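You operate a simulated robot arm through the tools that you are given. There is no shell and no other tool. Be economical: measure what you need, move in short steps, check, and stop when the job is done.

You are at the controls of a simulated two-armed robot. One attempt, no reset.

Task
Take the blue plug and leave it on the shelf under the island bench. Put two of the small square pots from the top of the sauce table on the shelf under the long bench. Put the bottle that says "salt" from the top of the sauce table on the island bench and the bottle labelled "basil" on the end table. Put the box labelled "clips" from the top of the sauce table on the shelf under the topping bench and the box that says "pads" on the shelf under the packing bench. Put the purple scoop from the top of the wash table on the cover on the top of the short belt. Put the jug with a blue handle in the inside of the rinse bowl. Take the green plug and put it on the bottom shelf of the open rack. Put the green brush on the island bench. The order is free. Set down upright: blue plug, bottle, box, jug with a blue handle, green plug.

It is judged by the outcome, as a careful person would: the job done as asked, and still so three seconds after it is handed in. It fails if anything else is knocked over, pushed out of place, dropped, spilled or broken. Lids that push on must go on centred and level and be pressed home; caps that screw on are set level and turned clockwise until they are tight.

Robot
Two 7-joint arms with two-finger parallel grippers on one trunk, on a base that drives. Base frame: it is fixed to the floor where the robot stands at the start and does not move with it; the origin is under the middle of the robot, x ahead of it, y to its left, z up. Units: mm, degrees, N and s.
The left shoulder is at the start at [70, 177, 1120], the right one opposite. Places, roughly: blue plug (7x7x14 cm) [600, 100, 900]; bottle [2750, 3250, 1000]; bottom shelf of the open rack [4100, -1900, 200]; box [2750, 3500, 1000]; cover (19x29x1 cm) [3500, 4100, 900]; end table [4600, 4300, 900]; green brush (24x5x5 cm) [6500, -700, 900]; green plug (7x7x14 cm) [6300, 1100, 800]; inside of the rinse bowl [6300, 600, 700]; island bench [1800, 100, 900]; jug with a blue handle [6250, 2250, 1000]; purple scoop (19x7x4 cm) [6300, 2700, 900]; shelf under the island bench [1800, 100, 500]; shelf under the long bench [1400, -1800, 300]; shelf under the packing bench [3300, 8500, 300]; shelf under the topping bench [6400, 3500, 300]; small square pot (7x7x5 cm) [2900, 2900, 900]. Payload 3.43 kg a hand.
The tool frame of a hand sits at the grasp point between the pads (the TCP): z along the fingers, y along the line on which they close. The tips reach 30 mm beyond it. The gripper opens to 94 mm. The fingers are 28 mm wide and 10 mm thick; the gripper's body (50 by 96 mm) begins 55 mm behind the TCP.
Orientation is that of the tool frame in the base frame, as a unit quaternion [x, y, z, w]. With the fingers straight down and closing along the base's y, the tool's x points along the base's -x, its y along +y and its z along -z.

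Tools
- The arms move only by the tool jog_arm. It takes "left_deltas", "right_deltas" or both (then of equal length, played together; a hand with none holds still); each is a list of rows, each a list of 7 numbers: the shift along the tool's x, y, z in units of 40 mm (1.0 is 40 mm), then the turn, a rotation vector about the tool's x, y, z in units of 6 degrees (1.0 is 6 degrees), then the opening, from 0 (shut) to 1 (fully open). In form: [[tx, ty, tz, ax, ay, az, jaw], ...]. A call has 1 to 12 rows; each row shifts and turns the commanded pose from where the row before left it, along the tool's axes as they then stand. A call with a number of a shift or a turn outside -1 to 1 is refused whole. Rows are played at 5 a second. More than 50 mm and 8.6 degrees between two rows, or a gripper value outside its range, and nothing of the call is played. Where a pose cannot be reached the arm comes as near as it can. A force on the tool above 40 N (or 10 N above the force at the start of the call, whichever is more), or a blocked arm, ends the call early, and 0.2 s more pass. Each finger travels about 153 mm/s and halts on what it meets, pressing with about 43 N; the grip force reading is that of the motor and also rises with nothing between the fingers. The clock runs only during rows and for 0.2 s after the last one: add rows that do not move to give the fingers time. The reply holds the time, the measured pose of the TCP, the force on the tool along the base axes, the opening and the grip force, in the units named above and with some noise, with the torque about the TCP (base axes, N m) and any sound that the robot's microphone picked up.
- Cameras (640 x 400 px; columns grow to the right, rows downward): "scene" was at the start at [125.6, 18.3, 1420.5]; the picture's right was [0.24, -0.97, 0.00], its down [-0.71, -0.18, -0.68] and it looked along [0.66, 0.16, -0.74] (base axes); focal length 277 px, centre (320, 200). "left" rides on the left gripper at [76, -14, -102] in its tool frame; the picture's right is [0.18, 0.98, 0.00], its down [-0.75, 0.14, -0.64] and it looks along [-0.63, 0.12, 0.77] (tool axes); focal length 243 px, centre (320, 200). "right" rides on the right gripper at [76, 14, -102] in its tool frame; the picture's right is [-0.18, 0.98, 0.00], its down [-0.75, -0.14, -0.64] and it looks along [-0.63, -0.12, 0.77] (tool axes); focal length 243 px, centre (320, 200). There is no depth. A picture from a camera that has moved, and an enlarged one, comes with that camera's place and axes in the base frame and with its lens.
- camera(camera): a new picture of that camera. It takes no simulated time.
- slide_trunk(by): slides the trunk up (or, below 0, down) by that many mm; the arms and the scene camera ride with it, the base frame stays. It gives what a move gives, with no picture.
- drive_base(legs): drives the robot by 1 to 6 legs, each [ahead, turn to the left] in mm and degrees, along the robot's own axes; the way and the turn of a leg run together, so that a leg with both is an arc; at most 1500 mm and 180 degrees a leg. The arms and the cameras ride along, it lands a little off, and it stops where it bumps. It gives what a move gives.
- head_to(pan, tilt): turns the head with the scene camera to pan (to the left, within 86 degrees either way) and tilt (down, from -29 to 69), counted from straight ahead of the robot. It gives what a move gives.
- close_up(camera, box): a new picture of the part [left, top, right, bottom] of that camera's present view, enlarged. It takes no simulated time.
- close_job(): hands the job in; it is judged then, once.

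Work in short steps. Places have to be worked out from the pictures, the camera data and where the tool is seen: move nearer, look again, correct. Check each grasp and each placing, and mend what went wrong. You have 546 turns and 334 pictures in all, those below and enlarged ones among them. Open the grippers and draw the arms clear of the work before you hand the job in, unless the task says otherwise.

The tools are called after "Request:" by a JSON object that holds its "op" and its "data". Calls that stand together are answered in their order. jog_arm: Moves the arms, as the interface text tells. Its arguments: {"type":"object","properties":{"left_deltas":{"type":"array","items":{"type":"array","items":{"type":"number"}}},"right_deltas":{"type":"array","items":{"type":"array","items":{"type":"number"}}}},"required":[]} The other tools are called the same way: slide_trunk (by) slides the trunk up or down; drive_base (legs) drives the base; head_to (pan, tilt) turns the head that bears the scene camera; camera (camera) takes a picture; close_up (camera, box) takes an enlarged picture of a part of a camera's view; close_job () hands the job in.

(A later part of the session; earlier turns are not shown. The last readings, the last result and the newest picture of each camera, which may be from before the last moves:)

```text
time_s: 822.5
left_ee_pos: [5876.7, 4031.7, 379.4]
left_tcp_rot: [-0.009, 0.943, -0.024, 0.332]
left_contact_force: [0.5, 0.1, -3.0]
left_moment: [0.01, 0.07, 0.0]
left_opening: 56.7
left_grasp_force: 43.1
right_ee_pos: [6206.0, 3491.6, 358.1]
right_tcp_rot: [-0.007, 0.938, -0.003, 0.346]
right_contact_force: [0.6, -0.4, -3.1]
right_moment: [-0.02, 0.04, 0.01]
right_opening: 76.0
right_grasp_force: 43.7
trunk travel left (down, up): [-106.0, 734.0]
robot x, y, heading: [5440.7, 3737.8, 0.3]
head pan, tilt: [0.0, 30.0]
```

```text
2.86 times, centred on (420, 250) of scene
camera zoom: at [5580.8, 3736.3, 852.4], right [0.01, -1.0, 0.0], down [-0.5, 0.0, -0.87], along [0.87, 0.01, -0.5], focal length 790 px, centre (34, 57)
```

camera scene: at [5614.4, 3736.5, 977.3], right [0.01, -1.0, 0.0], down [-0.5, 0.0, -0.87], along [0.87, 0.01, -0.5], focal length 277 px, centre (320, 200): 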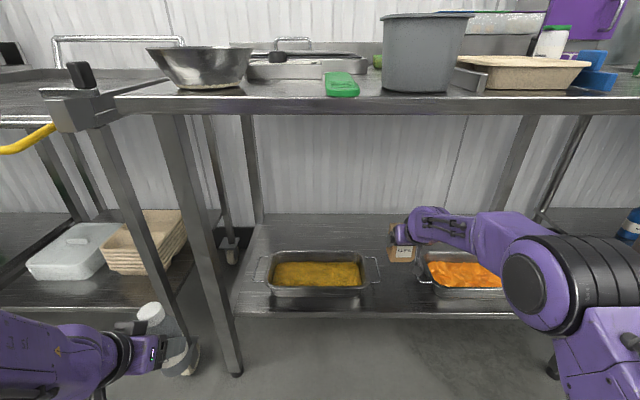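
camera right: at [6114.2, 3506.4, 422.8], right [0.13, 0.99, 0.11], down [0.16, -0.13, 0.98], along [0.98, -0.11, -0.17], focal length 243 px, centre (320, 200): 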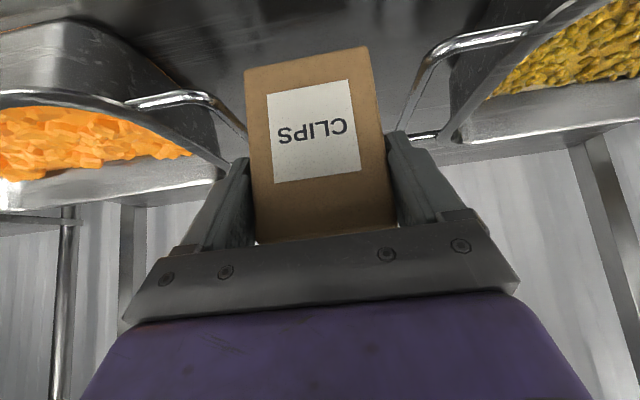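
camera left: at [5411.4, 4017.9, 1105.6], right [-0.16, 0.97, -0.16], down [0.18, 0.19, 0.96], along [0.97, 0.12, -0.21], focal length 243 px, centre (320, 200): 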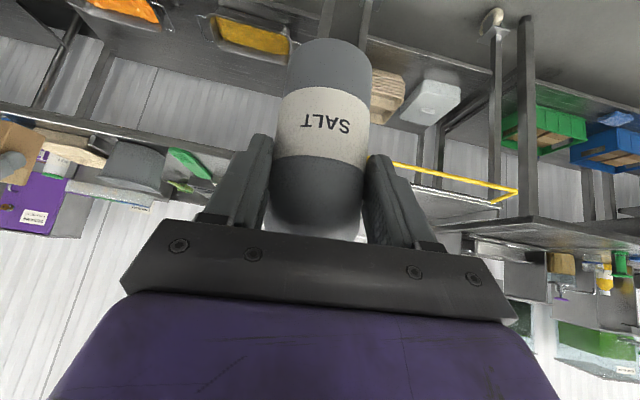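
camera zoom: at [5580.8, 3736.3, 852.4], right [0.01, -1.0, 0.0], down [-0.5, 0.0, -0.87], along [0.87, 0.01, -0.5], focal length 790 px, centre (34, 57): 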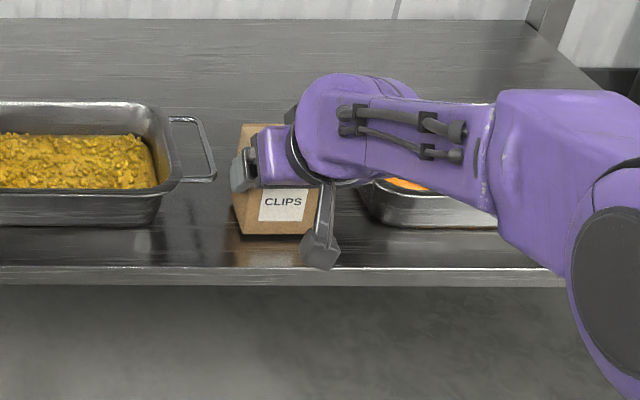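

Request:
{"op": "slide_trunk", "data": {"by": -5}}

Request:
{"op": "slide_trunk", "data": {"by": -5}}

Request:
{"op": "slide_trunk", "data": {"by": -5}}

```text
time_s: 823.1
left_ee_pos: [5876.2, 4032.0, 372.8]
left_tcp_rot: [-0.009, 0.943, -0.024, 0.332]
left_contact_force: [-0.1, -0.6, -3.5]
left_moment: [0.0, 0.05, -0.04]
left_opening: 57.0
left_grasp_force: 43.1
right_ee_pos: [6206.6, 3492.9, 354.1]
right_tcp_rot: [-0.006, 0.938, -0.002, 0.348]
right_contact_force: [1.0, 0.5, 0.6]
right_moment: [0.11, -0.2, -0.06]
right_opening: 75.4
right_grasp_force: 43.2
trunk travel left (down, up): [-101.0, 739.0]
robot x, y, heading: [5438.1, 3735.1, 0.8]
head pan, tilt: [0.0, 30.0]
```

```text
time_s: 823.6
left_ee_pos: [5875.4, 4032.4, 369.4]
left_tcp_rot: [-0.01, 0.942, -0.024, 0.333]
left_contact_force: [-0.4, -0.1, -2.7]
left_moment: [0.01, 0.09, 0.02]
left_opening: 56.8
left_grasp_force: 43.1
right_ee_pos: [6204.0, 3491.2, 353.9]
right_tcp_rot: [-0.006, 0.936, -0.003, 0.352]
right_contact_force: [-2.9, -1.4, 18.6]
right_moment: [0.66, -0.05, 0.11]
right_opening: 76.0
right_grasp_force: 43.0
trunk travel left (down, up): [-96.0, 744.0]
robot x, y, heading: [5443.5, 3733.9, 0.2]
head pan, tilt: [0.0, 30.0]
```

```text
time_s: 824.1
left_ee_pos: [5873.9, 4031.7, 365.2]
left_tcp_rot: [-0.009, 0.942, -0.024, 0.334]
left_contact_force: [-0.1, -0.1, -3.9]
left_moment: [-0.03, 0.05, -0.01]
left_opening: 56.6
left_grasp_force: 42.7
right_ee_pos: [6206.2, 3493.4, 354.5]
right_tcp_rot: [-0.007, 0.935, -0.003, 0.353]
right_contact_force: [-2.8, -2.9, 36.5]
right_moment: [0.28, 0.23, 0.04]
right_opening: 75.9
right_grasp_force: 43.4
trunk travel left (down, up): [-91.0, 749.0]
robot x, y, heading: [5446.1, 3734.3, 0.5]
head pan, tilt: [0.0, 30.0]
```

Contact at z≈354. I raise 9 mm to unload, open partly, and retract along the tool axis.

Request:
{"op": "slide_trunk", "data": {"by": 9}}

Request:
{"op": "jog_arm", "data": {"right_deltas": [[0, 0, 0, 0, 0, 0, 0.85], [0, 0, 0, 0, 0, 0, 0.92], [0, 0, -0.4, 0, 0, 0, 0.92], [0, 0, -0.7, 0, 0, 0, 0.92], [0, 0, -0.7, 0, 0, 0, 0.92], [0, 0, -0.7, 0, 0, 0, 0.92], [0, 0, 0, 0, 0, 0, 0.92]]}}

Request:
{"op": "camera", "data": {"camera": "right"}}

Request:
{"op": "drive_base", "data": {"legs": [[-330, 0]]}}

Request:
{"op": "camera", "data": {"camera": "scene"}}

```text
time_s: 824.7
left_ee_pos: [5875.7, 4031.5, 373.9]
left_tcp_rot: [-0.009, 0.943, -0.024, 0.332]
left_contact_force: [-0.3, -0.6, -3.6]
left_moment: [0.01, 0.07, -0.05]
left_opening: 56.7
left_grasp_force: 43.1
right_ee_pos: [6204.9, 3491.7, 352.7]
right_tcp_rot: [-0.007, 0.938, -0.003, 0.346]
right_contact_force: [2.0, -2.9, 12.9]
right_moment: [0.24, -0.53, -0.11]
right_opening: 75.5
right_grasp_force: 43.1
trunk travel left (down, up): [-100.0, 740.0]
robot x, y, heading: [5444.9, 3736.9, 0.5]
head pan, tilt: [0.0, 30.0]
```

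```text
time_s: 826.3
left_ee_pos: [5875.6, 4031.3, 373.4]
left_tcp_rot: [-0.009, 0.943, -0.024, 0.331]
left_contact_force: [-0.8, 0.3, -2.3]
left_moment: [-0.02, 0.07, -0.02]
left_opening: 56.7
left_grasp_force: 42.9
right_ee_pos: [6141.1, 3491.7, 429.3]
right_tcp_rot: [-0.007, 0.938, -0.003, 0.347]
right_contact_force: [0.0, -0.8, 0.5]
right_moment: [0.02, -0.02, 0.02]
right_opening: 86.5
right_grasp_force: 0.1
trunk travel left (down, up): [-100.0, 740.0]
robot x, y, heading: [5438.1, 3735.1, 0.4]
head pan, tilt: [0.0, 30.0]
```

```text
114 pictures are left
camera right: at [6016.3, 3506.1, 457.6], right [0.13, 0.99, 0.11], down [0.16, -0.13, 0.98], along [0.98, -0.11, -0.17], focal length 243 px, centre (320, 200)
```

right: 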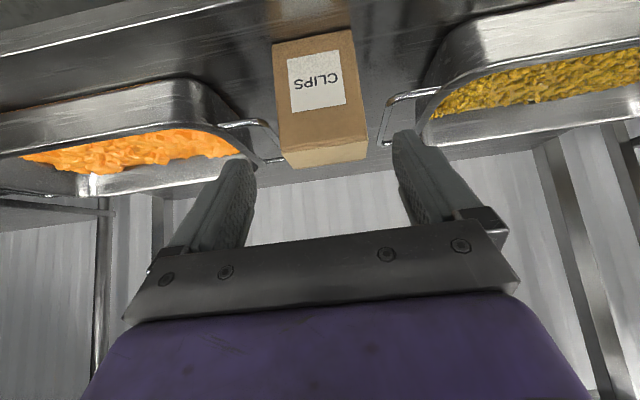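

```text
time_s: 828.5
left_ee_pos: [5548.2, 4029.1, 372.5]
left_tcp_rot: [-0.008, 0.943, -0.023, 0.332]
left_contact_force: [-0.3, -0.2, -2.7]
left_moment: [0.01, 0.09, 0.02]
left_opening: 56.8
left_grasp_force: 43.1
right_ee_pos: [5812.1, 3489.1, 428.8]
right_tcp_rot: [-0.006, 0.938, -0.003, 0.346]
right_contact_force: [-0.4, 0.5, -0.3]
right_moment: [0.0, 0.01, -0.01]
right_opening: 86.3
right_grasp_force: 0.1
trunk travel left (down, up): [-100.0, 740.0]
robot x, y, heading: [5110.8, 3735.0, 0.2]
head pan, tilt: [0.0, 30.0]
```

```text
113 pictures are left
camera scene: at [5252.2, 3733.9, 846.4], right [0.01, -1.0, 0.0], down [-0.5, 0.0, -0.87], along [0.87, 0.01, -0.5], focal length 277 px, centre (320, 200)
```

scene: 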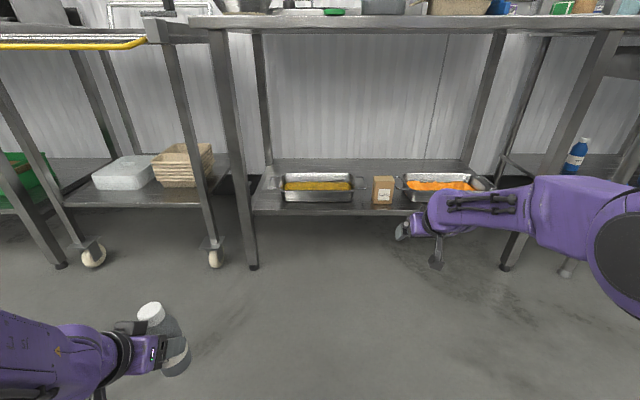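

"Clips" is on the topping shelf. I raise the trunk, fold the right arm, and carry the salt via the east aisle toward the island's south side.

Request:
{"op": "slide_trunk", "data": {"by": 400}}

Request:
{"op": "slide_trunk", "data": {"by": 310}}

Request:
{"op": "jog_arm", "data": {"right_deltas": [[0.6, 0, -0.3, 0, 0.95, 0, 1], [0.6, 0, -0.2, 0, 0.95, 0, 1], [0.6, 0, -0.1, 0, 0.95, 0, 1], [0.7, 0, 0, 0, 0.95, 0, 1], [0.8, 0, 0, 0, 0.95, 0, 1], [0.9, 0, 0, 0, 0.95, 0, 1], [0.9, 0, 0, 0, 0.95, 0, 1], [0.9, 0, 0, 0, 0, 0, 1], [0.9, 0, 0, 0, 0, 0, 1]]}}

Request:
{"op": "drive_base", "data": {"legs": [[0, -75], [1400, 0], [0, -15], [1500, 0], [1500, 0], [200, 0]]}}

Request:
{"op": "drive_base", "data": {"legs": [[0, -90], [1500, 0], [800, 0]]}}

Request:
{"op": "head_to", "data": {"pan": -40, "tilt": 25}}

Request:
{"op": "camera", "data": {"camera": "scene"}}

```text
time_s: 832.3
left_ee_pos: [5547.4, 4030.5, 773.1]
left_tcp_rot: [-0.007, 0.943, -0.025, 0.332]
left_contact_force: [0.2, -0.4, -2.3]
left_moment: [0.01, 0.08, -0.03]
left_opening: 57.0
left_grasp_force: 42.8
right_ee_pos: [5812.7, 3488.0, 827.4]
right_tcp_rot: [-0.006, 0.938, -0.003, 0.347]
right_contact_force: [0.7, 0.9, -0.2]
right_moment: [0.02, 0.0, 0.0]
right_opening: 86.6
right_grasp_force: 0.0
trunk travel left (down, up): [-500.0, 340.0]
robot x, y, heading: [5111.5, 3733.8, 0.6]
head pan, tilt: [0.0, 30.0]
```

```text
time_s: 835.4
left_ee_pos: [5548.1, 4028.3, 1081.8]
left_tcp_rot: [-0.008, 0.943, -0.023, 0.332]
left_contact_force: [0.3, 0.1, -3.7]
left_moment: [0.02, 0.1, 0.01]
left_opening: 56.8
left_grasp_force: 43.5
right_ee_pos: [5813.7, 3488.8, 1137.7]
right_tcp_rot: [-0.006, 0.938, -0.003, 0.347]
right_contact_force: [0.2, 0.0, 1.0]
right_moment: [0.01, 0.01, -0.02]
right_opening: 86.4
right_grasp_force: 0.1
trunk travel left (down, up): [-810.0, 30.0]
robot x, y, heading: [5112.0, 3732.9, 0.7]
head pan, tilt: [0.0, 30.0]
```

```text
time_s: 837.4
left_ee_pos: [5546.7, 4029.1, 1083.2]
left_tcp_rot: [-0.008, 0.943, -0.024, 0.332]
left_contact_force: [-0.3, -0.6, -3.1]
left_moment: [0.03, 0.05, 0.0]
left_opening: 56.7
left_grasp_force: 43.4
right_ee_pos: [5538.6, 3486.3, 1084.4]
right_tcp_rot: [-0.004, 1.0, -0.004, 0.006]
right_contact_force: [-1.1, 0.5, 0.1]
right_moment: [-0.01, -0.02, 0.01]
right_opening: 94.2
right_grasp_force: 0.2
trunk travel left (down, up): [-810.0, 30.0]
robot x, y, heading: [5112.5, 3731.3, 0.2]
head pan, tilt: [0.0, 30.0]
```

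```text
time_s: 863.6
left_ee_pos: [5787.5, -1220.2, 1082.8]
left_tcp_rot: [0.664, 0.669, -0.253, 0.217]
left_contact_force: [0.1, 0.3, -3.1]
left_moment: [0.06, -0.01, -0.02]
left_opening: 56.1
left_grasp_force: 42.8
right_ee_pos: [5244.2, -1206.8, 1085.6]
right_tcp_rot: [0.709, 0.706, -0.008, 0.001]
right_contact_force: [0.6, 0.5, 0.6]
right_moment: [-0.04, 0.02, 0.01]
right_opening: 93.8
right_grasp_force: 0.0
trunk travel left (down, up): [-810.0, 30.0]
robot x, y, heading: [5495.5, -783.1, -90.4]
head pan, tilt: [0.0, 30.0]
```

```text
time_s: 878.8
left_ee_pos: [2745.8, -1077.4, 1082.7]
left_tcp_rot: [0.943, 0.003, -0.331, -0.027]
left_contact_force: [0.2, -0.2, -3.2]
left_moment: [-0.02, -0.09, -0.03]
left_opening: 56.1
left_grasp_force: 43.1
right_ee_pos: [2760.4, -534.3, 1083.0]
right_tcp_rot: [1.0, -0.001, -0.006, -0.005]
right_contact_force: [0.8, 0.0, -0.4]
right_moment: [-0.01, 0.01, -0.02]
right_opening: 94.2
right_grasp_force: 0.0
trunk travel left (down, up): [-810.0, 30.0]
robot x, y, heading: [3182.0, -784.2, 179.5]
head pan, tilt: [0.0, 30.0]
```

```text
time_s: 879.9
left_ee_pos: [2745.5, -1078.1, 1082.2]
left_tcp_rot: [0.943, 0.004, -0.331, -0.025]
left_contact_force: [0.6, -0.1, -1.8]
left_moment: [-0.02, -0.07, 0.01]
left_opening: 56.0
left_grasp_force: 42.7
right_ee_pos: [2759.2, -535.2, 1083.0]
right_tcp_rot: [1.0, -0.002, -0.006, -0.004]
right_contact_force: [-0.5, 0.7, 0.6]
right_moment: [-0.04, 0.03, 0.02]
right_opening: 94.3
right_grasp_force: 0.2
trunk travel left (down, up): [-810.0, 30.0]
robot x, y, heading: [3183.7, -788.7, 179.4]
head pan, tilt: [-40.0, 25.0]
```

```text
112 pictures are left
camera scene: at [3061.2, -729.1, 1564.4], right [0.65, 0.76, 0.0], down [0.32, -0.27, -0.91], along [-0.69, 0.59, -0.42], focal length 277 px, centre (320, 200)
```

scene: 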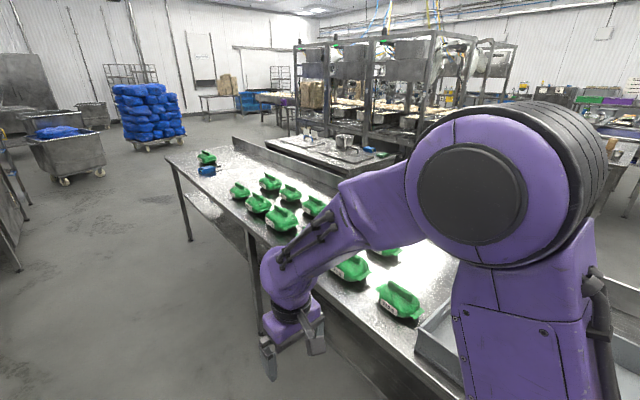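

I continue west to x≈1515 (free bench around x 1050–1450) and face the island.

Request:
{"op": "drive_base", "data": {"legs": [[1400, 0], [268, 0], [0, -89.4]]}}

Request:
{"op": "head_to", "data": {"pan": 15, "tilt": 35}}

Request:
{"op": "camera", "data": {"camera": "scene"}}

Request:
{"op": "camera", "data": {"camera": "left"}}

```text
time_s: 892.1
left_ee_pos: [1213.6, -344.3, 1083.3]
left_tcp_rot: [0.677, -0.657, -0.219, -0.249]
left_contact_force: [-0.6, 0.1, -3.0]
left_moment: [-0.07, -0.01, -0.02]
left_opening: 55.9
left_grasp_force: 42.6
right_ee_pos: [1756.7, -345.5, 1084.9]
right_tcp_rot: [0.715, -0.699, -0.002, -0.008]
right_contact_force: [0.1, 0.1, -0.5]
right_moment: [0.01, -0.01, 0.02]
right_opening: 94.0
right_grasp_force: 0.1
trunk travel left (down, up): [-810.0, 30.0]
robot x, y, heading: [1516.3, -774.1, 91.3]
head pan, tilt: [-40.0, 25.0]
```

```text
time_s: 893.4
left_ee_pos: [1212.2, -345.0, 1081.9]
left_tcp_rot: [0.677, -0.657, -0.218, -0.249]
left_contact_force: [-0.6, -0.2, -3.4]
left_moment: [-0.09, -0.01, 0.01]
left_opening: 55.7
left_grasp_force: 43.5
right_ee_pos: [1755.4, -344.9, 1084.6]
right_tcp_rot: [0.715, -0.699, -0.002, -0.008]
right_contact_force: [0.0, -0.5, -0.1]
right_moment: [0.03, 0.02, 0.0]
right_opening: 94.1
right_grasp_force: 0.0
trunk travel left (down, up): [-810.0, 30.0]
robot x, y, heading: [1514.3, -775.3, 90.9]
head pan, tilt: [15.0, 35.0]
```

```text
111 pictures are left
camera scene: at [1486.6, -641.0, 1548.6], right [0.96, 0.28, 0.0], down [0.16, -0.55, -0.82], along [-0.23, 0.79, -0.57], focal length 277 px, centre (320, 200)
```

scene: 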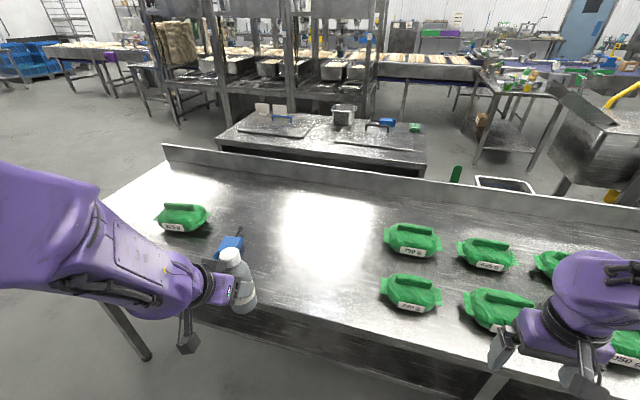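

```text
110 pictures are left
camera left: at [1227.0, -467.7, 1115.1], right [-0.97, -0.16, -0.16], down [-0.19, 0.18, 0.96], along [-0.12, 0.97, -0.21], focal length 243 px, centre (320, 200)
```

left: 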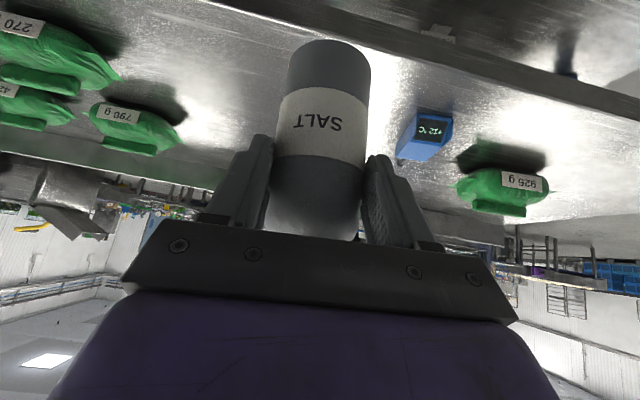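

Target spot ≈(1235,−60), clear of the thermometer and bags. I drive 100 mm closer and extend the left hand, then lower.

Request:
{"op": "drive_base", "data": {"legs": [[100, 0]]}}

Request:
{"op": "jog_arm", "data": {"left_deltas": [[-0.9, 0, 0.72, 0, 0, 0, 0], [-0.9, 0, 0.72, 0, 0, 0, 0], [-0.9, 0, 0.72, 0, 0, 0, 0], [-0.9, 0, 0.72, 0, 0, 0, 0], [0.3, 0, 0.39, 0, 0, 0, 0], [0.3, 0, 0.39, 0, 0, 0, 0], [0.3, 0, 0.39, 0, 0, 0, 0], [0.3, 0, 0.39, 0, 0, 0, 0], [0, 0, 0, 0, 0, 0, 0]]}}

Request:
{"op": "close_up", "data": {"camera": "scene", "box": [200, 180, 400, 340]}}

Request:
{"op": "camera", "data": {"camera": "left"}}

```text
time_s: 894.5
left_ee_pos: [1210.6, -247.1, 1083.6]
left_tcp_rot: [0.676, -0.657, -0.22, -0.251]
left_contact_force: [-0.1, -0.4, -4.0]
left_moment: [-0.06, 0.02, 0.02]
left_opening: 55.8
left_grasp_force: 43.1
right_ee_pos: [1753.9, -247.3, 1084.7]
right_tcp_rot: [0.715, -0.699, -0.001, -0.008]
right_contact_force: [-0.5, -1.7, -0.3]
right_moment: [0.03, -0.02, -0.02]
right_opening: 94.0
right_grasp_force: 0.0
trunk travel left (down, up): [-810.0, 30.0]
robot x, y, heading: [1510.9, -680.8, 91.2]
head pan, tilt: [15.0, 35.0]
```

```text
time_s: 896.5
left_ee_pos: [1212.4, -58.7, 1004.8]
left_tcp_rot: [0.677, -0.656, -0.219, -0.25]
left_contact_force: [-0.1, -0.6, -3.2]
left_moment: [-0.04, 0.03, -0.03]
left_opening: 55.9
left_grasp_force: 42.8
right_ee_pos: [1753.9, -245.6, 1083.1]
right_tcp_rot: [0.715, -0.699, -0.001, -0.006]
right_contact_force: [-0.4, -0.7, -0.4]
right_moment: [-0.01, 0.02, 0.0]
right_opening: 94.1
right_grasp_force: 0.1
trunk travel left (down, up): [-810.0, 30.0]
robot x, y, heading: [1512.7, -679.6, 91.3]
head pan, tilt: [15.0, 35.0]
```

```text
2.50 times, centred on (300, 260) of scene
camera zoom: at [1484.7, -541.9, 1548.6], right [0.96, 0.28, 0.0], down [0.16, -0.55, -0.82], along [-0.23, 0.79, -0.57], focal length 692 px, centre (370, 50)
```

zoom: 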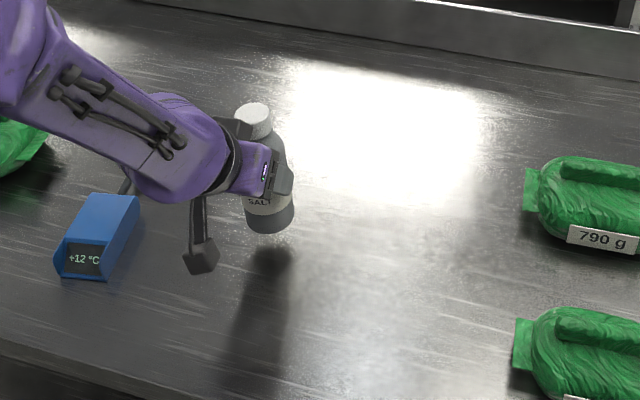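

```text
108 pictures are left
camera left: at [1226.6, -182.7, 1036.1], right [-0.97, -0.16, -0.16], down [-0.19, 0.18, 0.96], along [-0.12, 0.97, -0.21], focal length 243 px, centre (320, 200)
```

left: 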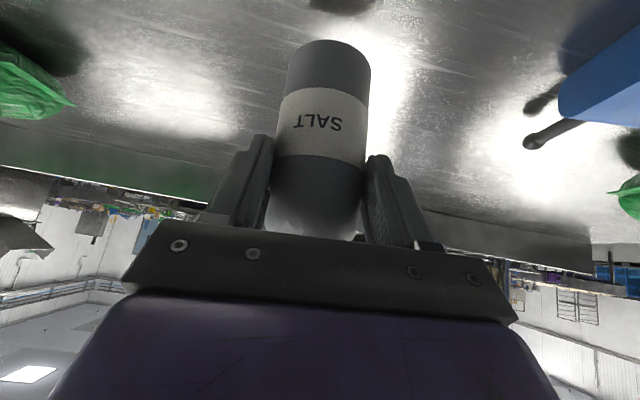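

I shift 40 mm further from the thermometer and lower in steps.

Request:
{"op": "jog_arm", "data": {"left_deltas": [[0, -0.9, 0, 0, 0, 0, 0], [0.125, 0, 0.156, 0, 0, 0, 0], [0.125, 0, 0.156, 0, 0, 0, 0], [0, 0, 0, 0, 0, 0, 0]]}}

Request:
{"op": "jog_arm", "data": {"left_deltas": [[0.09, 0, 0.11, 0, 0, 0, 0], [0, 0, 0, 0, 0, 0, 0]]}}

Request:
{"op": "jog_arm", "data": {"left_deltas": [[0.07, 0, 0.08, 0, 0, 0, 0], [0, 0, 0, 0, 0, 0, 0]]}}

Request:
{"op": "jog_arm", "data": {"left_deltas": [[0.07, 0, 0.08, 0, 0, 0, 0], [0, 0, 0, 0, 0, 0, 0]]}}

```text
time_s: 897.5
left_ee_pos: [1250.7, -58.7, 988.9]
left_tcp_rot: [0.677, -0.657, -0.219, -0.249]
left_contact_force: [0.1, -0.1, -3.3]
left_moment: [-0.08, 0.02, 0.0]
left_opening: 56.0
left_grasp_force: 43.1
right_ee_pos: [1754.9, -244.7, 1083.0]
right_tcp_rot: [0.715, -0.699, -0.001, -0.008]
right_contact_force: [0.3, 1.0, -0.1]
right_moment: [0.0, -0.01, -0.02]
right_opening: 94.3
right_grasp_force: 0.1
trunk travel left (down, up): [-810.0, 30.0]
robot x, y, heading: [1511.7, -674.9, 91.0]
head pan, tilt: [15.0, 35.0]
```

```text
time_s: 898.1
left_ee_pos: [1250.9, -58.0, 983.5]
left_tcp_rot: [0.677, -0.657, -0.218, -0.25]
left_contact_force: [0.3, 0.2, -3.2]
left_moment: [-0.1, -0.03, 0.0]
left_opening: 56.1
left_grasp_force: 43.3
right_ee_pos: [1754.1, -246.0, 1083.8]
right_tcp_rot: [0.715, -0.699, -0.002, -0.008]
right_contact_force: [0.4, 0.8, 1.2]
right_moment: [0.0, 0.0, 0.01]
right_opening: 94.0
right_grasp_force: 0.1
trunk travel left (down, up): [-810.0, 30.0]
robot x, y, heading: [1512.9, -677.0, 91.1]
head pan, tilt: [15.0, 35.0]
```

```text
time_s: 898.7
left_ee_pos: [1250.4, -58.5, 979.4]
left_tcp_rot: [0.678, -0.656, -0.219, -0.249]
left_contact_force: [-0.3, 0.2, -2.8]
left_moment: [-0.07, 0.03, -0.02]
left_opening: 55.7
left_grasp_force: 43.5
right_ee_pos: [1753.2, -245.5, 1083.9]
right_tcp_rot: [0.715, -0.699, -0.001, -0.006]
right_contact_force: [0.0, 0.1, 0.1]
right_moment: [-0.03, 0.0, 0.0]
right_opening: 94.2
right_grasp_force: 0.0
trunk travel left (down, up): [-810.0, 30.0]
robot x, y, heading: [1512.9, -676.5, 91.0]
head pan, tilt: [15.0, 35.0]
```

```text
time_s: 899.3
left_ee_pos: [1249.2, -58.3, 975.1]
left_tcp_rot: [0.678, -0.656, -0.22, -0.249]
left_contact_force: [-0.3, 0.2, -2.7]
left_moment: [-0.08, -0.02, -0.01]
left_opening: 56.2
left_grasp_force: 43.1
right_ee_pos: [1754.2, -244.6, 1082.5]
right_tcp_rot: [0.715, -0.699, 0.0, -0.007]
right_contact_force: [-0.3, 0.4, 0.9]
right_moment: [-0.01, 0.04, -0.01]
right_opening: 93.9
right_grasp_force: 0.0
trunk travel left (down, up): [-810.0, 30.0]
robot x, y, heading: [1515.0, -676.8, 91.2]
head pan, tilt: [15.0, 35.0]
```

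Request:
{"op": "jog_arm", "data": {"left_deltas": [[0.07, 0, 0.08, 0, 0, 0, 0], [0, 0, 0, 0, 0, 0, 0]]}}

Request:
{"op": "jog_arm", "data": {"left_deltas": [[0.07, 0, 0.08, 0, 0, 0, 0], [0, 0, 0, 0, 0, 0, 0]]}}

Request:
{"op": "jog_arm", "data": {"left_deltas": [[0.07, 0, 0.08, 0, 0, 0, 0], [0, 0, 0, 0, 0, 0, 0]]}}

Request:
{"op": "close_up", "data": {"camera": "scene", "box": [200, 180, 400, 340]}}

```text
time_s: 899.9
left_ee_pos: [1250.3, -58.6, 971.7]
left_tcp_rot: [0.677, -0.657, -0.219, -0.25]
left_contact_force: [-0.4, 1.1, 3.0]
left_moment: [0.21, 0.23, 0.02]
left_opening: 55.9
left_grasp_force: 43.2
right_ee_pos: [1753.4, -246.7, 1084.9]
right_tcp_rot: [0.715, -0.699, -0.001, -0.007]
right_contact_force: [0.9, -0.3, -0.5]
right_moment: [0.01, -0.02, 0.01]
right_opening: 94.1
right_grasp_force: 0.0
trunk travel left (down, up): [-810.0, 30.0]
robot x, y, heading: [1509.3, -674.9, 90.9]
head pan, tilt: [15.0, 35.0]
```

```text
time_s: 900.5
left_ee_pos: [1251.5, -60.6, 970.7]
left_tcp_rot: [0.676, -0.656, -0.223, -0.252]
left_contact_force: [-3.1, 4.3, 21.8]
left_moment: [0.88, 0.93, 0.0]
left_opening: 55.9
left_grasp_force: 42.7
right_ee_pos: [1754.7, -247.7, 1084.7]
right_tcp_rot: [0.715, -0.699, -0.002, -0.008]
right_contact_force: [0.1, -0.5, -0.9]
right_moment: [0.03, -0.02, 0.01]
right_opening: 93.8
right_grasp_force: 0.1
trunk travel left (down, up): [-810.0, 30.0]
robot x, y, heading: [1508.7, -676.2, 91.1]
head pan, tilt: [15.0, 35.0]
```

```text
time_s: 901.1
left_ee_pos: [1252.9, -60.4, 967.1]
left_tcp_rot: [0.676, -0.656, -0.222, -0.252]
left_contact_force: [-0.6, 5.6, 30.9]
left_moment: [0.78, 0.85, -0.08]
left_opening: 56.2
left_grasp_force: 43.2
right_ee_pos: [1756.0, -248.0, 1085.9]
right_tcp_rot: [0.715, -0.699, -0.004, -0.007]
right_contact_force: [-1.0, 0.0, 0.5]
right_moment: [0.02, 0.01, 0.02]
right_opening: 94.0
right_grasp_force: 0.1
trunk travel left (down, up): [-810.0, 30.0]
robot x, y, heading: [1512.8, -675.9, 91.1]
head pan, tilt: [15.0, 35.0]
```

```text
2.50 times, centred on (300, 260) of scene
camera zoom: at [1487.3, -546.9, 1549.3], right [0.96, 0.28, 0.0], down [0.16, -0.55, -0.82], along [-0.23, 0.79, -0.57], focal length 692 px, centre (370, 50)
```

zoom: 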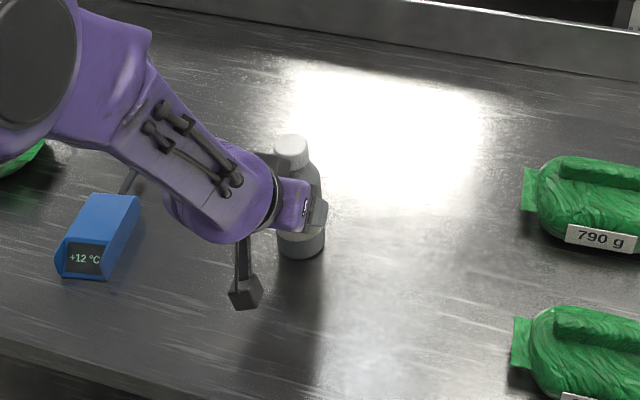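

Bottle is down. I ease up 4 mm, open, and retract along the tool.

Request:
{"op": "jog_arm", "data": {"left_deltas": [[-0.062, 0, -0.078, 0, 0, 0, 0], [0, 0, 0, 0, 0, 0, 0.68], [0, 0, 0, 0, 0, 0, 0.85], [0, 0, 0, 0, 0, 0, 1], [0, 0, 0, 0, 0, 0, 1]]}}

Request:
{"op": "jog_arm", "data": {"left_deltas": [[0, 0, -0.5, 0, 0, 0, 1], [0, 0, -0.8, 0, 0, 0, 1], [0, 0, -0.8, 0, 0, 0, 1], [0, 0, -0.8, 0, 0, 0, 1], [0, 0, -0.8, 0, 0, 0, 1], [0, 0, 0, 0, 0, 0, 1]]}}

Request:
{"op": "camera", "data": {"camera": "scene"}}

```text
time_s: 902.3
left_ee_pos: [1251.0, -60.0, 967.5]
left_tcp_rot: [0.677, -0.657, -0.218, -0.249]
left_contact_force: [-0.1, -0.2, 0.4]
left_moment: [0.0, 0.02, 0.01]
left_opening: 94.0
left_grasp_force: 0.0
right_ee_pos: [1754.1, -246.4, 1083.6]
right_tcp_rot: [0.715, -0.699, -0.001, -0.008]
right_contact_force: [0.3, -0.4, 0.0]
right_moment: [0.0, 0.0, 0.0]
right_opening: 94.0
right_grasp_force: 0.0
trunk travel left (down, up): [-810.0, 30.0]
robot x, y, heading: [1509.7, -673.2, 91.3]
head pan, tilt: [15.0, 35.0]
```

```text
time_s: 903.7
left_ee_pos: [1245.5, -152.9, 1083.1]
left_tcp_rot: [0.677, -0.657, -0.218, -0.249]
left_contact_force: [-0.6, -0.3, -0.4]
left_moment: [-0.02, 0.0, 0.01]
left_opening: 93.9
left_grasp_force: 0.1
right_ee_pos: [1753.6, -243.9, 1083.3]
right_tcp_rot: [0.715, -0.699, -0.001, -0.007]
right_contact_force: [0.6, 0.0, 0.0]
right_moment: [0.0, 0.02, -0.04]
right_opening: 94.2
right_grasp_force: 0.1
trunk travel left (down, up): [-810.0, 30.0]
robot x, y, heading: [1509.8, -674.8, 91.1]
head pan, tilt: [15.0, 35.0]
```

```text
106 pictures are left
camera scene: at [1484.8, -541.1, 1548.5], right [0.96, 0.28, 0.0], down [0.16, -0.55, -0.82], along [-0.23, 0.79, -0.57], focal length 277 px, centre (320, 200)
```

scene: 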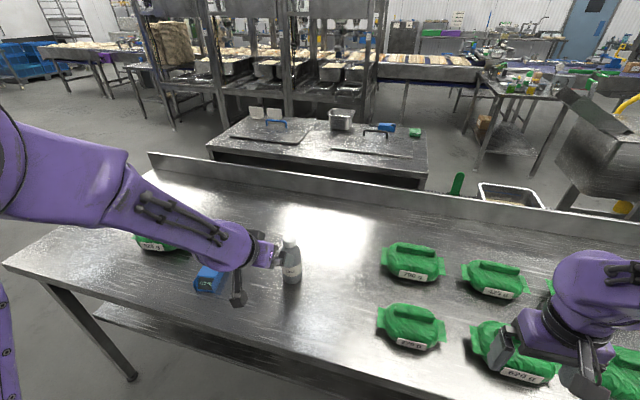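

Salt is placed upright. Now back to the brush: I fold the left arm and drive along the aisle, then turn to heading −130° toward it.

Request:
{"op": "drive_base", "data": {"legs": [[-130, 0]]}}

Request:
{"op": "jog_arm", "data": {"left_deltas": [[0.6, 0, -0.3, 0, 0.95, 0, 1], [0.6, 0, -0.2, 0, 0.95, 0, 1], [0.6, 0, -0.1, 0, 0.95, 0, 1], [0.7, 0, 0, 0, 0.95, 0, 1], [0.8, 0, 0, 0, 0.95, 0, 1], [0.8, 0, 0, 0, 0.95, 0, 1], [0.8, 0, 0, 0, 0.75, 0, 1], [0, 0, 0, 0, 0, 0, 1]]}}

Request:
{"op": "drive_base", "data": {"legs": [[0, -91], [1500, 0], [1500, 0], [1150, 0], [0, -130], [450, 0]]}}

Request:
{"op": "head_to", "data": {"pan": 0, "tilt": 45}}

Request:
{"op": "camera", "data": {"camera": "scene"}}

```text
time_s: 905.0
left_ee_pos: [1248.7, -279.6, 1081.6]
left_tcp_rot: [0.678, -0.656, -0.218, -0.249]
left_contact_force: [0.0, 0.8, 0.0]
left_moment: [-0.01, -0.01, 0.0]
left_opening: 94.1
left_grasp_force: 0.1
right_ee_pos: [1756.3, -373.0, 1083.8]
right_tcp_rot: [0.715, -0.699, -0.001, -0.007]
right_contact_force: [0.1, 0.1, 0.5]
right_moment: [-0.01, 0.01, 0.02]
right_opening: 94.1
right_grasp_force: 0.0
trunk travel left (down, up): [-810.0, 30.0]
robot x, y, heading: [1514.7, -805.7, 91.0]
head pan, tilt: [15.0, 35.0]
```

```text
time_s: 906.8
left_ee_pos: [1254.4, -475.5, 1036.9]
left_tcp_rot: [0.712, -0.702, 0.018, -0.018]
left_contact_force: [0.2, 0.3, -0.1]
left_moment: [0.01, -0.01, -0.02]
left_opening: 93.9
left_grasp_force: 0.0
right_ee_pos: [1756.1, -375.0, 1083.2]
right_tcp_rot: [0.715, -0.699, -0.001, -0.008]
right_contact_force: [0.1, 0.4, 0.8]
right_moment: [0.0, 0.01, 0.01]
right_opening: 93.9
right_grasp_force: 0.1
trunk travel left (down, up): [-810.0, 30.0]
robot x, y, heading: [1514.1, -804.1, 91.2]
head pan, tilt: [15.0, 35.0]
```

```text
time_s: 938.3
left_ee_pos: [5378.8, -1550.1, 1036.9]
left_tcp_rot: [0.902, 0.431, -0.012, -0.022]
left_contact_force: [0.1, -0.1, 0.7]
left_moment: [-0.01, 0.0, 0.01]
left_opening: 93.8
left_grasp_force: 0.0
right_ee_pos: [4927.1, -1306.4, 1084.7]
right_tcp_rot: [0.901, 0.434, -0.007, -0.002]
right_contact_force: [-0.3, 0.2, -0.4]
right_moment: [0.0, 0.0, -0.04]
right_opening: 94.1
right_grasp_force: 0.1
trunk travel left (down, up): [-810.0, 30.0]
robot x, y, heading: [5389.9, -1129.8, -128.7]
head pan, tilt: [15.0, 35.0]
```

```text
time_s: 939.0
left_ee_pos: [5378.2, -1552.7, 1036.6]
left_tcp_rot: [0.902, 0.431, -0.011, -0.023]
left_contact_force: [0.2, 0.2, -0.2]
left_moment: [-0.02, -0.01, 0.0]
left_opening: 93.8
left_grasp_force: 0.0
right_ee_pos: [4926.5, -1307.8, 1084.6]
right_tcp_rot: [0.901, 0.435, -0.008, -0.002]
right_contact_force: [-0.3, 0.7, -0.3]
right_moment: [0.01, 0.02, 0.01]
right_opening: 94.0
right_grasp_force: 0.2
trunk travel left (down, up): [-810.0, 30.0]
robot x, y, heading: [5387.7, -1133.9, -128.7]
head pan, tilt: [0.0, 45.0]
```

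```text
105 pictures are left
camera scene: at [5304.2, -1235.2, 1533.8], right [-0.78, 0.62, 0.0], down [0.44, 0.55, -0.71], along [-0.44, -0.55, -0.71], focal length 277 px, centre (320, 200)
```

scene: 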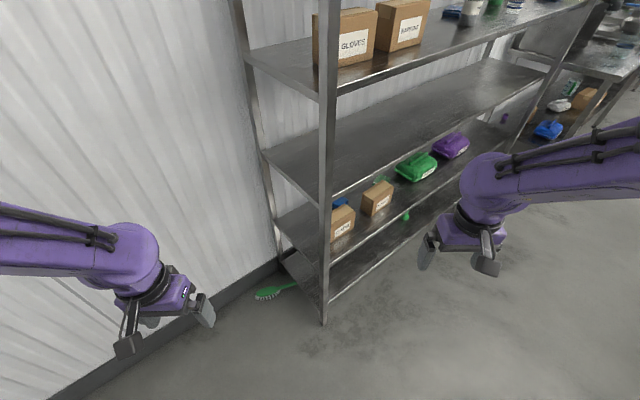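

Request:
{"op": "close_up", "data": {"camera": "scene", "box": [230, 240, 350, 340]}}

```text
4.00 times, centred on (290, 290) of scene
camera zoom: at [5304.2, -1235.2, 1533.8], right [-0.78, 0.62, 0.0], down [0.44, 0.55, -0.71], along [-0.44, -0.55, -0.71], focal length 1107 px, centre (440, -160)
```

zoom: 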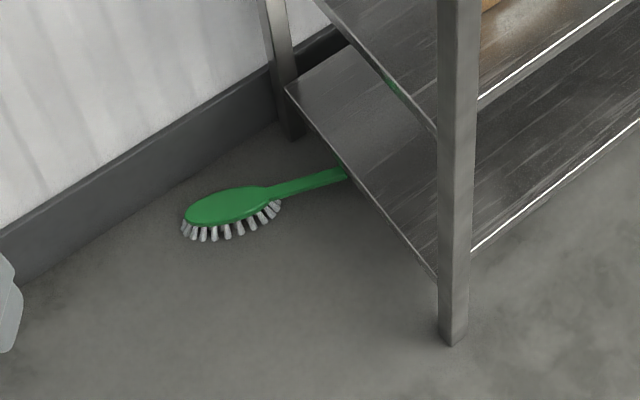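

Brush stands on its bristles; the handle goes under the shelf end. Grip point ≈(5000,−1976). I roll the left wrist ~66°, drive in 300 mm and lower the trunk.

Request:
{"op": "jog_arm", "data": {"left_deltas": [[0, 0, 0, 0, 0, 1, 1], [0, 0, 0, 0, 0, 1, 1], [0, 0, 0, 0, 0, 1, 1], [0, 0, 0, 0, 0, 1, 1], [0, 0, 0, 0, 0, 1, 1], [0, 0, 0, 0, 0, 1, 1], [0, 0, 0, 0, 0, 1, 1], [0, 0, 0, 0, 0, 1, 1], [0, 0, 0, 0, 0, 1, 1], [0, 0, 0, 0, 0, 1, 1], [0, 0, 0, 0, 0, 0.9, 1], [0, 0, 0, 0, 0, 0, 1]]}}

Request:
{"op": "drive_base", "data": {"legs": [[290, 0]]}}

Request:
{"op": "slide_trunk", "data": {"by": -400}}

Request:
{"op": "slide_trunk", "data": {"by": -300}}

Request:
{"op": "camera", "data": {"camera": "scene"}}

Request:
{"op": "camera", "data": {"camera": "left"}}

```text
time_s: 941.6
left_ee_pos: [5379.0, -1551.0, 1036.2]
left_tcp_rot: [0.992, -0.126, -0.022, -0.013]
left_contact_force: [0.2, 0.6, -0.4]
left_moment: [-0.01, -0.05, 0.01]
left_opening: 94.1
left_grasp_force: 0.1
right_ee_pos: [4927.6, -1307.4, 1083.7]
right_tcp_rot: [0.9, 0.435, -0.008, -0.001]
right_contact_force: [1.1, 0.2, -0.4]
right_moment: [-0.02, 0.02, -0.02]
right_opening: 94.0
right_grasp_force: 0.0
trunk travel left (down, up): [-810.0, 30.0]
robot x, y, heading: [5385.8, -1127.7, -128.6]
head pan, tilt: [0.0, 45.0]
```

```text
time_s: 943.7
left_ee_pos: [5197.2, -1780.2, 1037.3]
left_tcp_rot: [0.992, -0.123, -0.022, -0.012]
left_contact_force: [0.2, 0.5, -0.6]
left_moment: [0.0, -0.01, -0.02]
left_opening: 93.9
left_grasp_force: 0.1
right_ee_pos: [4745.9, -1536.4, 1085.2]
right_tcp_rot: [0.9, 0.436, -0.008, -0.001]
right_contact_force: [0.1, -0.1, 0.6]
right_moment: [0.01, -0.02, -0.03]
right_opening: 93.9
right_grasp_force: 0.0
trunk travel left (down, up): [-810.0, 30.0]
robot x, y, heading: [5200.3, -1358.6, -128.6]
head pan, tilt: [0.0, 45.0]
```

```text
time_s: 947.5
left_ee_pos: [5196.7, -1781.1, 637.2]
left_tcp_rot: [0.992, -0.124, -0.021, -0.013]
left_contact_force: [0.2, 0.2, 0.6]
left_moment: [0.01, 0.01, -0.01]
left_opening: 93.9
left_grasp_force: 0.1
right_ee_pos: [4744.2, -1537.9, 682.8]
right_tcp_rot: [0.9, 0.436, -0.007, -0.001]
right_contact_force: [0.6, -0.2, 0.2]
right_moment: [0.02, 0.02, -0.02]
right_opening: 93.9
right_grasp_force: 0.0
trunk travel left (down, up): [-410.0, 430.0]
robot x, y, heading: [5202.3, -1361.9, -128.7]
head pan, tilt: [0.0, 45.0]
```

```text
time_s: 950.5
left_ee_pos: [5198.1, -1781.8, 336.8]
left_tcp_rot: [0.992, -0.124, -0.021, -0.013]
left_contact_force: [0.0, -0.5, -0.1]
left_moment: [0.02, -0.05, -0.05]
left_opening: 94.1
left_grasp_force: 0.0
right_ee_pos: [4744.6, -1537.3, 384.7]
right_tcp_rot: [0.9, 0.436, -0.008, -0.001]
right_contact_force: [-0.7, -0.6, -0.2]
right_moment: [0.0, -0.01, 0.01]
right_opening: 94.0
right_grasp_force: 0.0
trunk travel left (down, up): [-110.0, 730.0]
robot x, y, heading: [5208.7, -1358.9, -128.5]
head pan, tilt: [0.0, 45.0]
```

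```text
103 pictures are left
camera scene: at [5122.1, -1464.2, 833.9], right [-0.78, 0.62, 0.0], down [0.44, 0.55, -0.71], along [-0.44, -0.55, -0.71], focal length 277 px, centre (320, 200)
```

scene: 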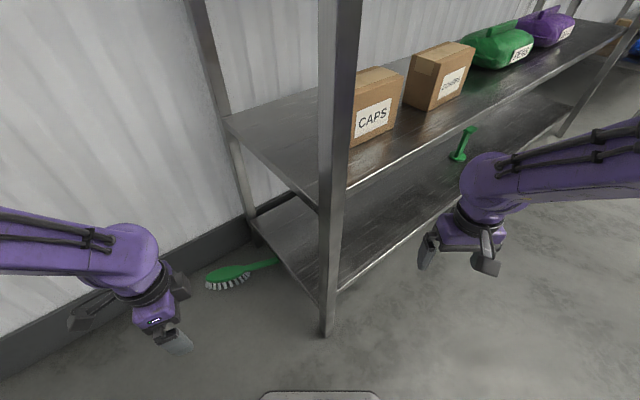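

```text
102 pictures are left
camera left: at [5277.6, -1789.2, 435.7], right [-0.06, -1.0, -0.03], down [-0.74, 0.03, 0.67], along [-0.67, 0.06, -0.74], focal length 243 px, centre (320, 200)
```

left: 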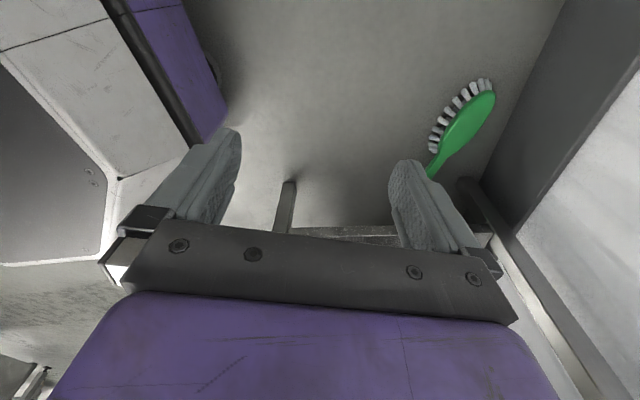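

I move the left hand over the handle near the neck, at safe height first.

Request:
{"op": "jog_arm", "data": {"left_deltas": [[-0.51, 0.866, 0, 0, 0, 0.4, 1], [-0.51, 0.866, 0, 0, 0, 0.4, 1], [-0.51, 0.866, 0, 0, 0, 0.2, 1], [-0.51, 0.866, 0, 0, 0, 0, 1], [-0.51, 0.866, 0, 0, 0, 0, 1], [-0.51, 0.866, 0, 0, 0, 0, 1], [-0.51, 0.866, 0, 0, 0, 0, 1], [0, 0, 0, 0, 0, 0, 1]]}}

Request:
{"op": "camera", "data": {"camera": "left"}}

Request:
{"op": "camera", "data": {"camera": "scene"}}

```text
time_s: 952.3
left_ee_pos: [4983.9, -1964.6, 337.8]
left_tcp_rot: [0.984, -0.176, -0.021, -0.013]
left_contact_force: [0.1, -0.7, -0.5]
left_moment: [-0.02, 0.0, 0.01]
left_opening: 94.2
left_grasp_force: 0.0
right_ee_pos: [4745.1, -1538.1, 383.8]
right_tcp_rot: [0.9, 0.436, -0.006, -0.002]
right_contact_force: [0.3, -0.3, -0.4]
right_moment: [-0.02, -0.02, -0.02]
right_opening: 94.0
right_grasp_force: 0.0
trunk travel left (down, up): [-110.0, 730.0]
robot x, y, heading: [5206.5, -1364.0, -128.4]
head pan, tilt: [0.0, 45.0]
```

```text
101 pictures are left
camera left: at [5063.7, -1980.8, 437.3], right [-0.17, -0.99, -0.03], down [-0.73, 0.11, 0.67], along [-0.66, 0.13, -0.74], focal length 243 px, centre (320, 200)
```

left: 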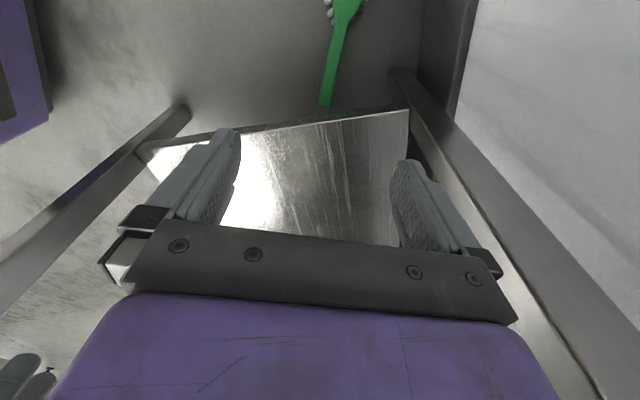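

```text
100 pictures are left
camera scene: at [5122.0, -1464.4, 833.8], right [-0.78, 0.62, 0.0], down [0.44, 0.55, -0.71], along [-0.44, -0.55, -0.71], focal length 277 px, centre (320, 200)
```

scene: 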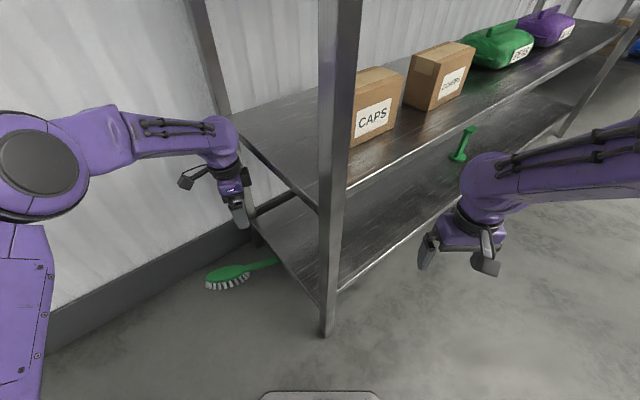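

Handle line passes ≈(5005,−1986). I shift onto it and lower the trunk 105 mm more, then look.

Request:
{"op": "jog_arm", "data": {"left_deltas": [[0.67, 0.31, 0, 0, 0, 0, 1], [0, 0, 0, 0, 0, 0, 1]]}}

Request:
{"op": "slide_trunk", "data": {"by": -105}}

Request:
{"op": "camera", "data": {"camera": "left"}}

```text
time_s: 952.9
left_ee_pos: [5005.0, -1985.3, 337.6]
left_tcp_rot: [0.984, -0.176, -0.021, -0.012]
left_contact_force: [-0.6, -0.3, 0.2]
left_moment: [0.01, -0.03, 0.01]
left_opening: 93.9
left_grasp_force: 0.0
right_ee_pos: [4745.6, -1538.2, 384.3]
right_tcp_rot: [0.9, 0.436, -0.007, -0.002]
right_contact_force: [0.5, -0.1, -0.1]
right_moment: [0.0, 0.01, 0.0]
right_opening: 93.8
right_grasp_force: 0.2
trunk travel left (down, up): [-110.0, 730.0]
robot x, y, heading: [5205.5, -1365.7, -128.5]
head pan, tilt: [0.0, 45.0]
```

```text
time_s: 954.3
left_ee_pos: [5003.6, -1984.9, 232.7]
left_tcp_rot: [0.984, -0.176, -0.021, -0.013]
left_contact_force: [-0.1, 0.4, -0.2]
left_moment: [0.01, -0.02, 0.02]
left_opening: 93.9
left_grasp_force: 0.1
right_ee_pos: [4745.4, -1538.9, 279.1]
right_tcp_rot: [0.9, 0.435, -0.008, -0.001]
right_contact_force: [0.7, 0.4, -0.4]
right_moment: [0.0, -0.01, 0.02]
right_opening: 94.0
right_grasp_force: 0.0
trunk travel left (down, up): [-5.0, 835.0]
robot x, y, heading: [5205.5, -1360.6, -128.6]
head pan, tilt: [0.0, 45.0]
```

```text
99 pictures are left
camera left: at [5084.6, -2001.0, 331.8], right [-0.17, -0.99, -0.02], down [-0.73, 0.11, 0.67], along [-0.66, 0.13, -0.74], focal length 243 px, centre (320, 200)
```

left: 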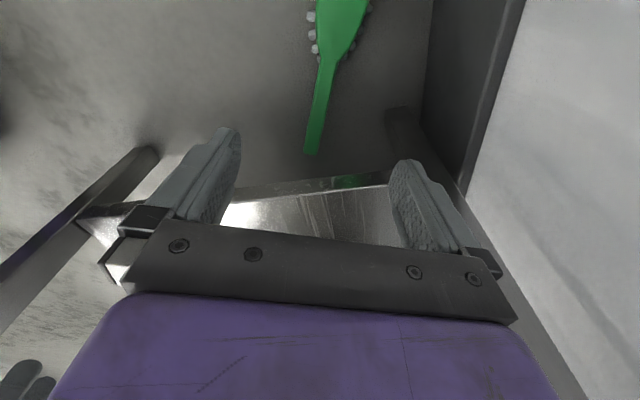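

Handle is straight under the TCP. I descend 130 mm and check.

Request:
{"op": "jog_arm", "data": {"left_deltas": [[0, 0.03, 0.8, 0, 0, 0, 1], [0, 0, 0.8, 0, 0, 0, 1], [0, 0, 0.8, 0, 0, 0, 1], [0, 0, 0.8, 0, 0, 0, 1], [0, 0, 0, 0, 0, 0, 1]]}}

Request:
{"op": "camera", "data": {"camera": "left"}}

Request:
{"op": "camera", "data": {"camera": "scene"}}

```text
time_s: 955.5
left_ee_pos: [4999.8, -1981.8, 104.3]
left_tcp_rot: [0.984, -0.175, -0.022, -0.011]
left_contact_force: [0.4, -0.5, -0.8]
left_moment: [0.01, -0.02, 0.0]
left_opening: 93.9
left_grasp_force: 0.0
right_ee_pos: [4745.2, -1537.1, 279.1]
right_tcp_rot: [0.9, 0.436, -0.007, -0.001]
right_contact_force: [-0.6, 0.9, 0.6]
right_moment: [0.0, 0.01, 0.01]
right_opening: 94.0
right_grasp_force: 0.0
trunk travel left (down, up): [-5.0, 835.0]
robot x, y, heading: [5210.1, -1358.1, -128.3]
head pan, tilt: [0.0, 45.0]
```

```text
98 pictures are left
camera left: at [5079.9, -1998.1, 203.5], right [-0.17, -0.99, -0.02], down [-0.73, 0.11, 0.67], along [-0.66, 0.13, -0.74], focal length 243 px, centre (320, 200)
```

left: 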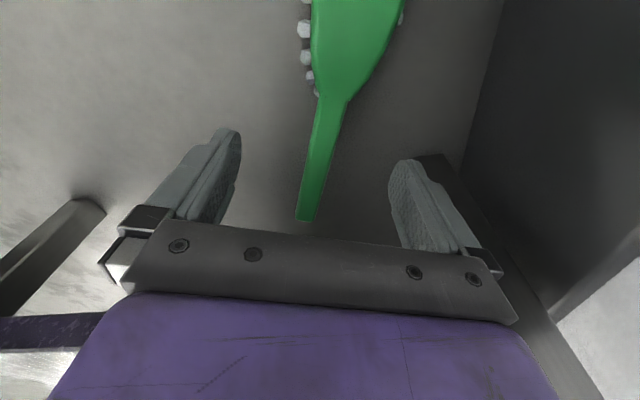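

```text
97 pictures are left
camera scene: at [5122.0, -1464.3, 728.8], right [-0.78, 0.62, 0.0], down [0.44, 0.55, -0.71], along [-0.44, -0.55, -0.71], focal length 277 px, centre (320, 200)
```

scene: 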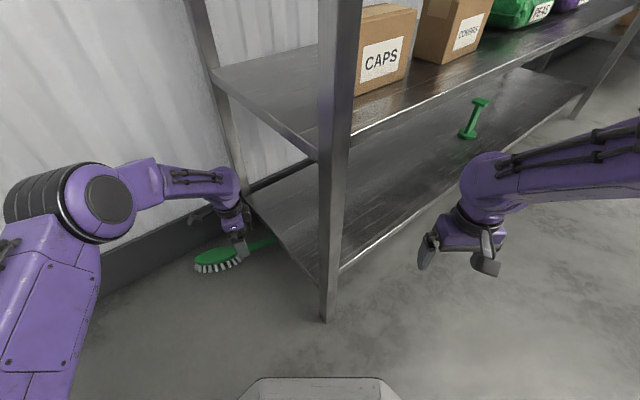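

Aligned. I descend 56 mm more and close.

Request:
{"op": "jog_arm", "data": {"left_deltas": [[0, 0, 0.7, 0, 0, 0, 1], [0, 0, 0.7, 0, 0, 0, 1], [0, 0, 0, 0, 0, 0, 0.6], [0, 0, 0, 0, 0, 0, 0], [0, 0, 0, 0, 0, 0, 0], [0, 0, 0, 0, 0, 0, 0]]}}

Request:
{"op": "camera", "data": {"camera": "left"}}

```text
time_s: 956.9
left_ee_pos: [4996.9, -1979.9, 49.8]
left_tcp_rot: [0.984, -0.176, -0.022, -0.012]
left_contact_force: [-0.6, -0.1, 0.9]
left_moment: [-0.06, 0.09, -0.05]
left_opening: 25.1
left_grasp_force: 43.4
right_ee_pos: [4744.0, -1536.5, 279.9]
right_tcp_rot: [0.9, 0.436, -0.008, -0.001]
right_contact_force: [1.0, -0.3, 0.4]
right_moment: [-0.01, -0.02, 0.0]
right_opening: 93.8
right_grasp_force: 0.0
trunk travel left (down, up): [-5.0, 835.0]
robot x, y, heading: [5206.4, -1360.5, -128.5]
head pan, tilt: [0.0, 45.0]
```

```text
96 pictures are left
camera left: at [5076.4, -1996.3, 148.4], right [-0.17, -0.99, -0.02], down [-0.73, 0.11, 0.68], along [-0.66, 0.13, -0.74], focal length 243 px, centre (320, 200)
```

left: 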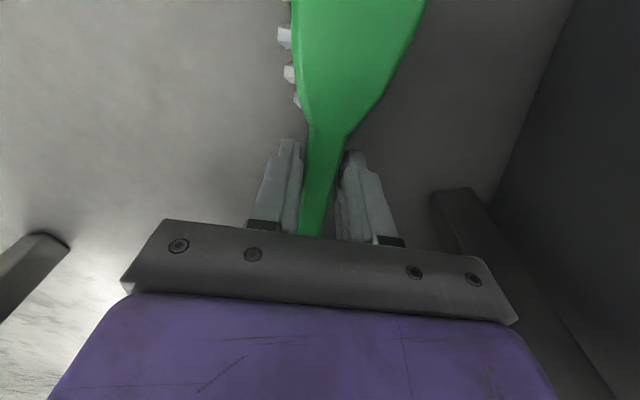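

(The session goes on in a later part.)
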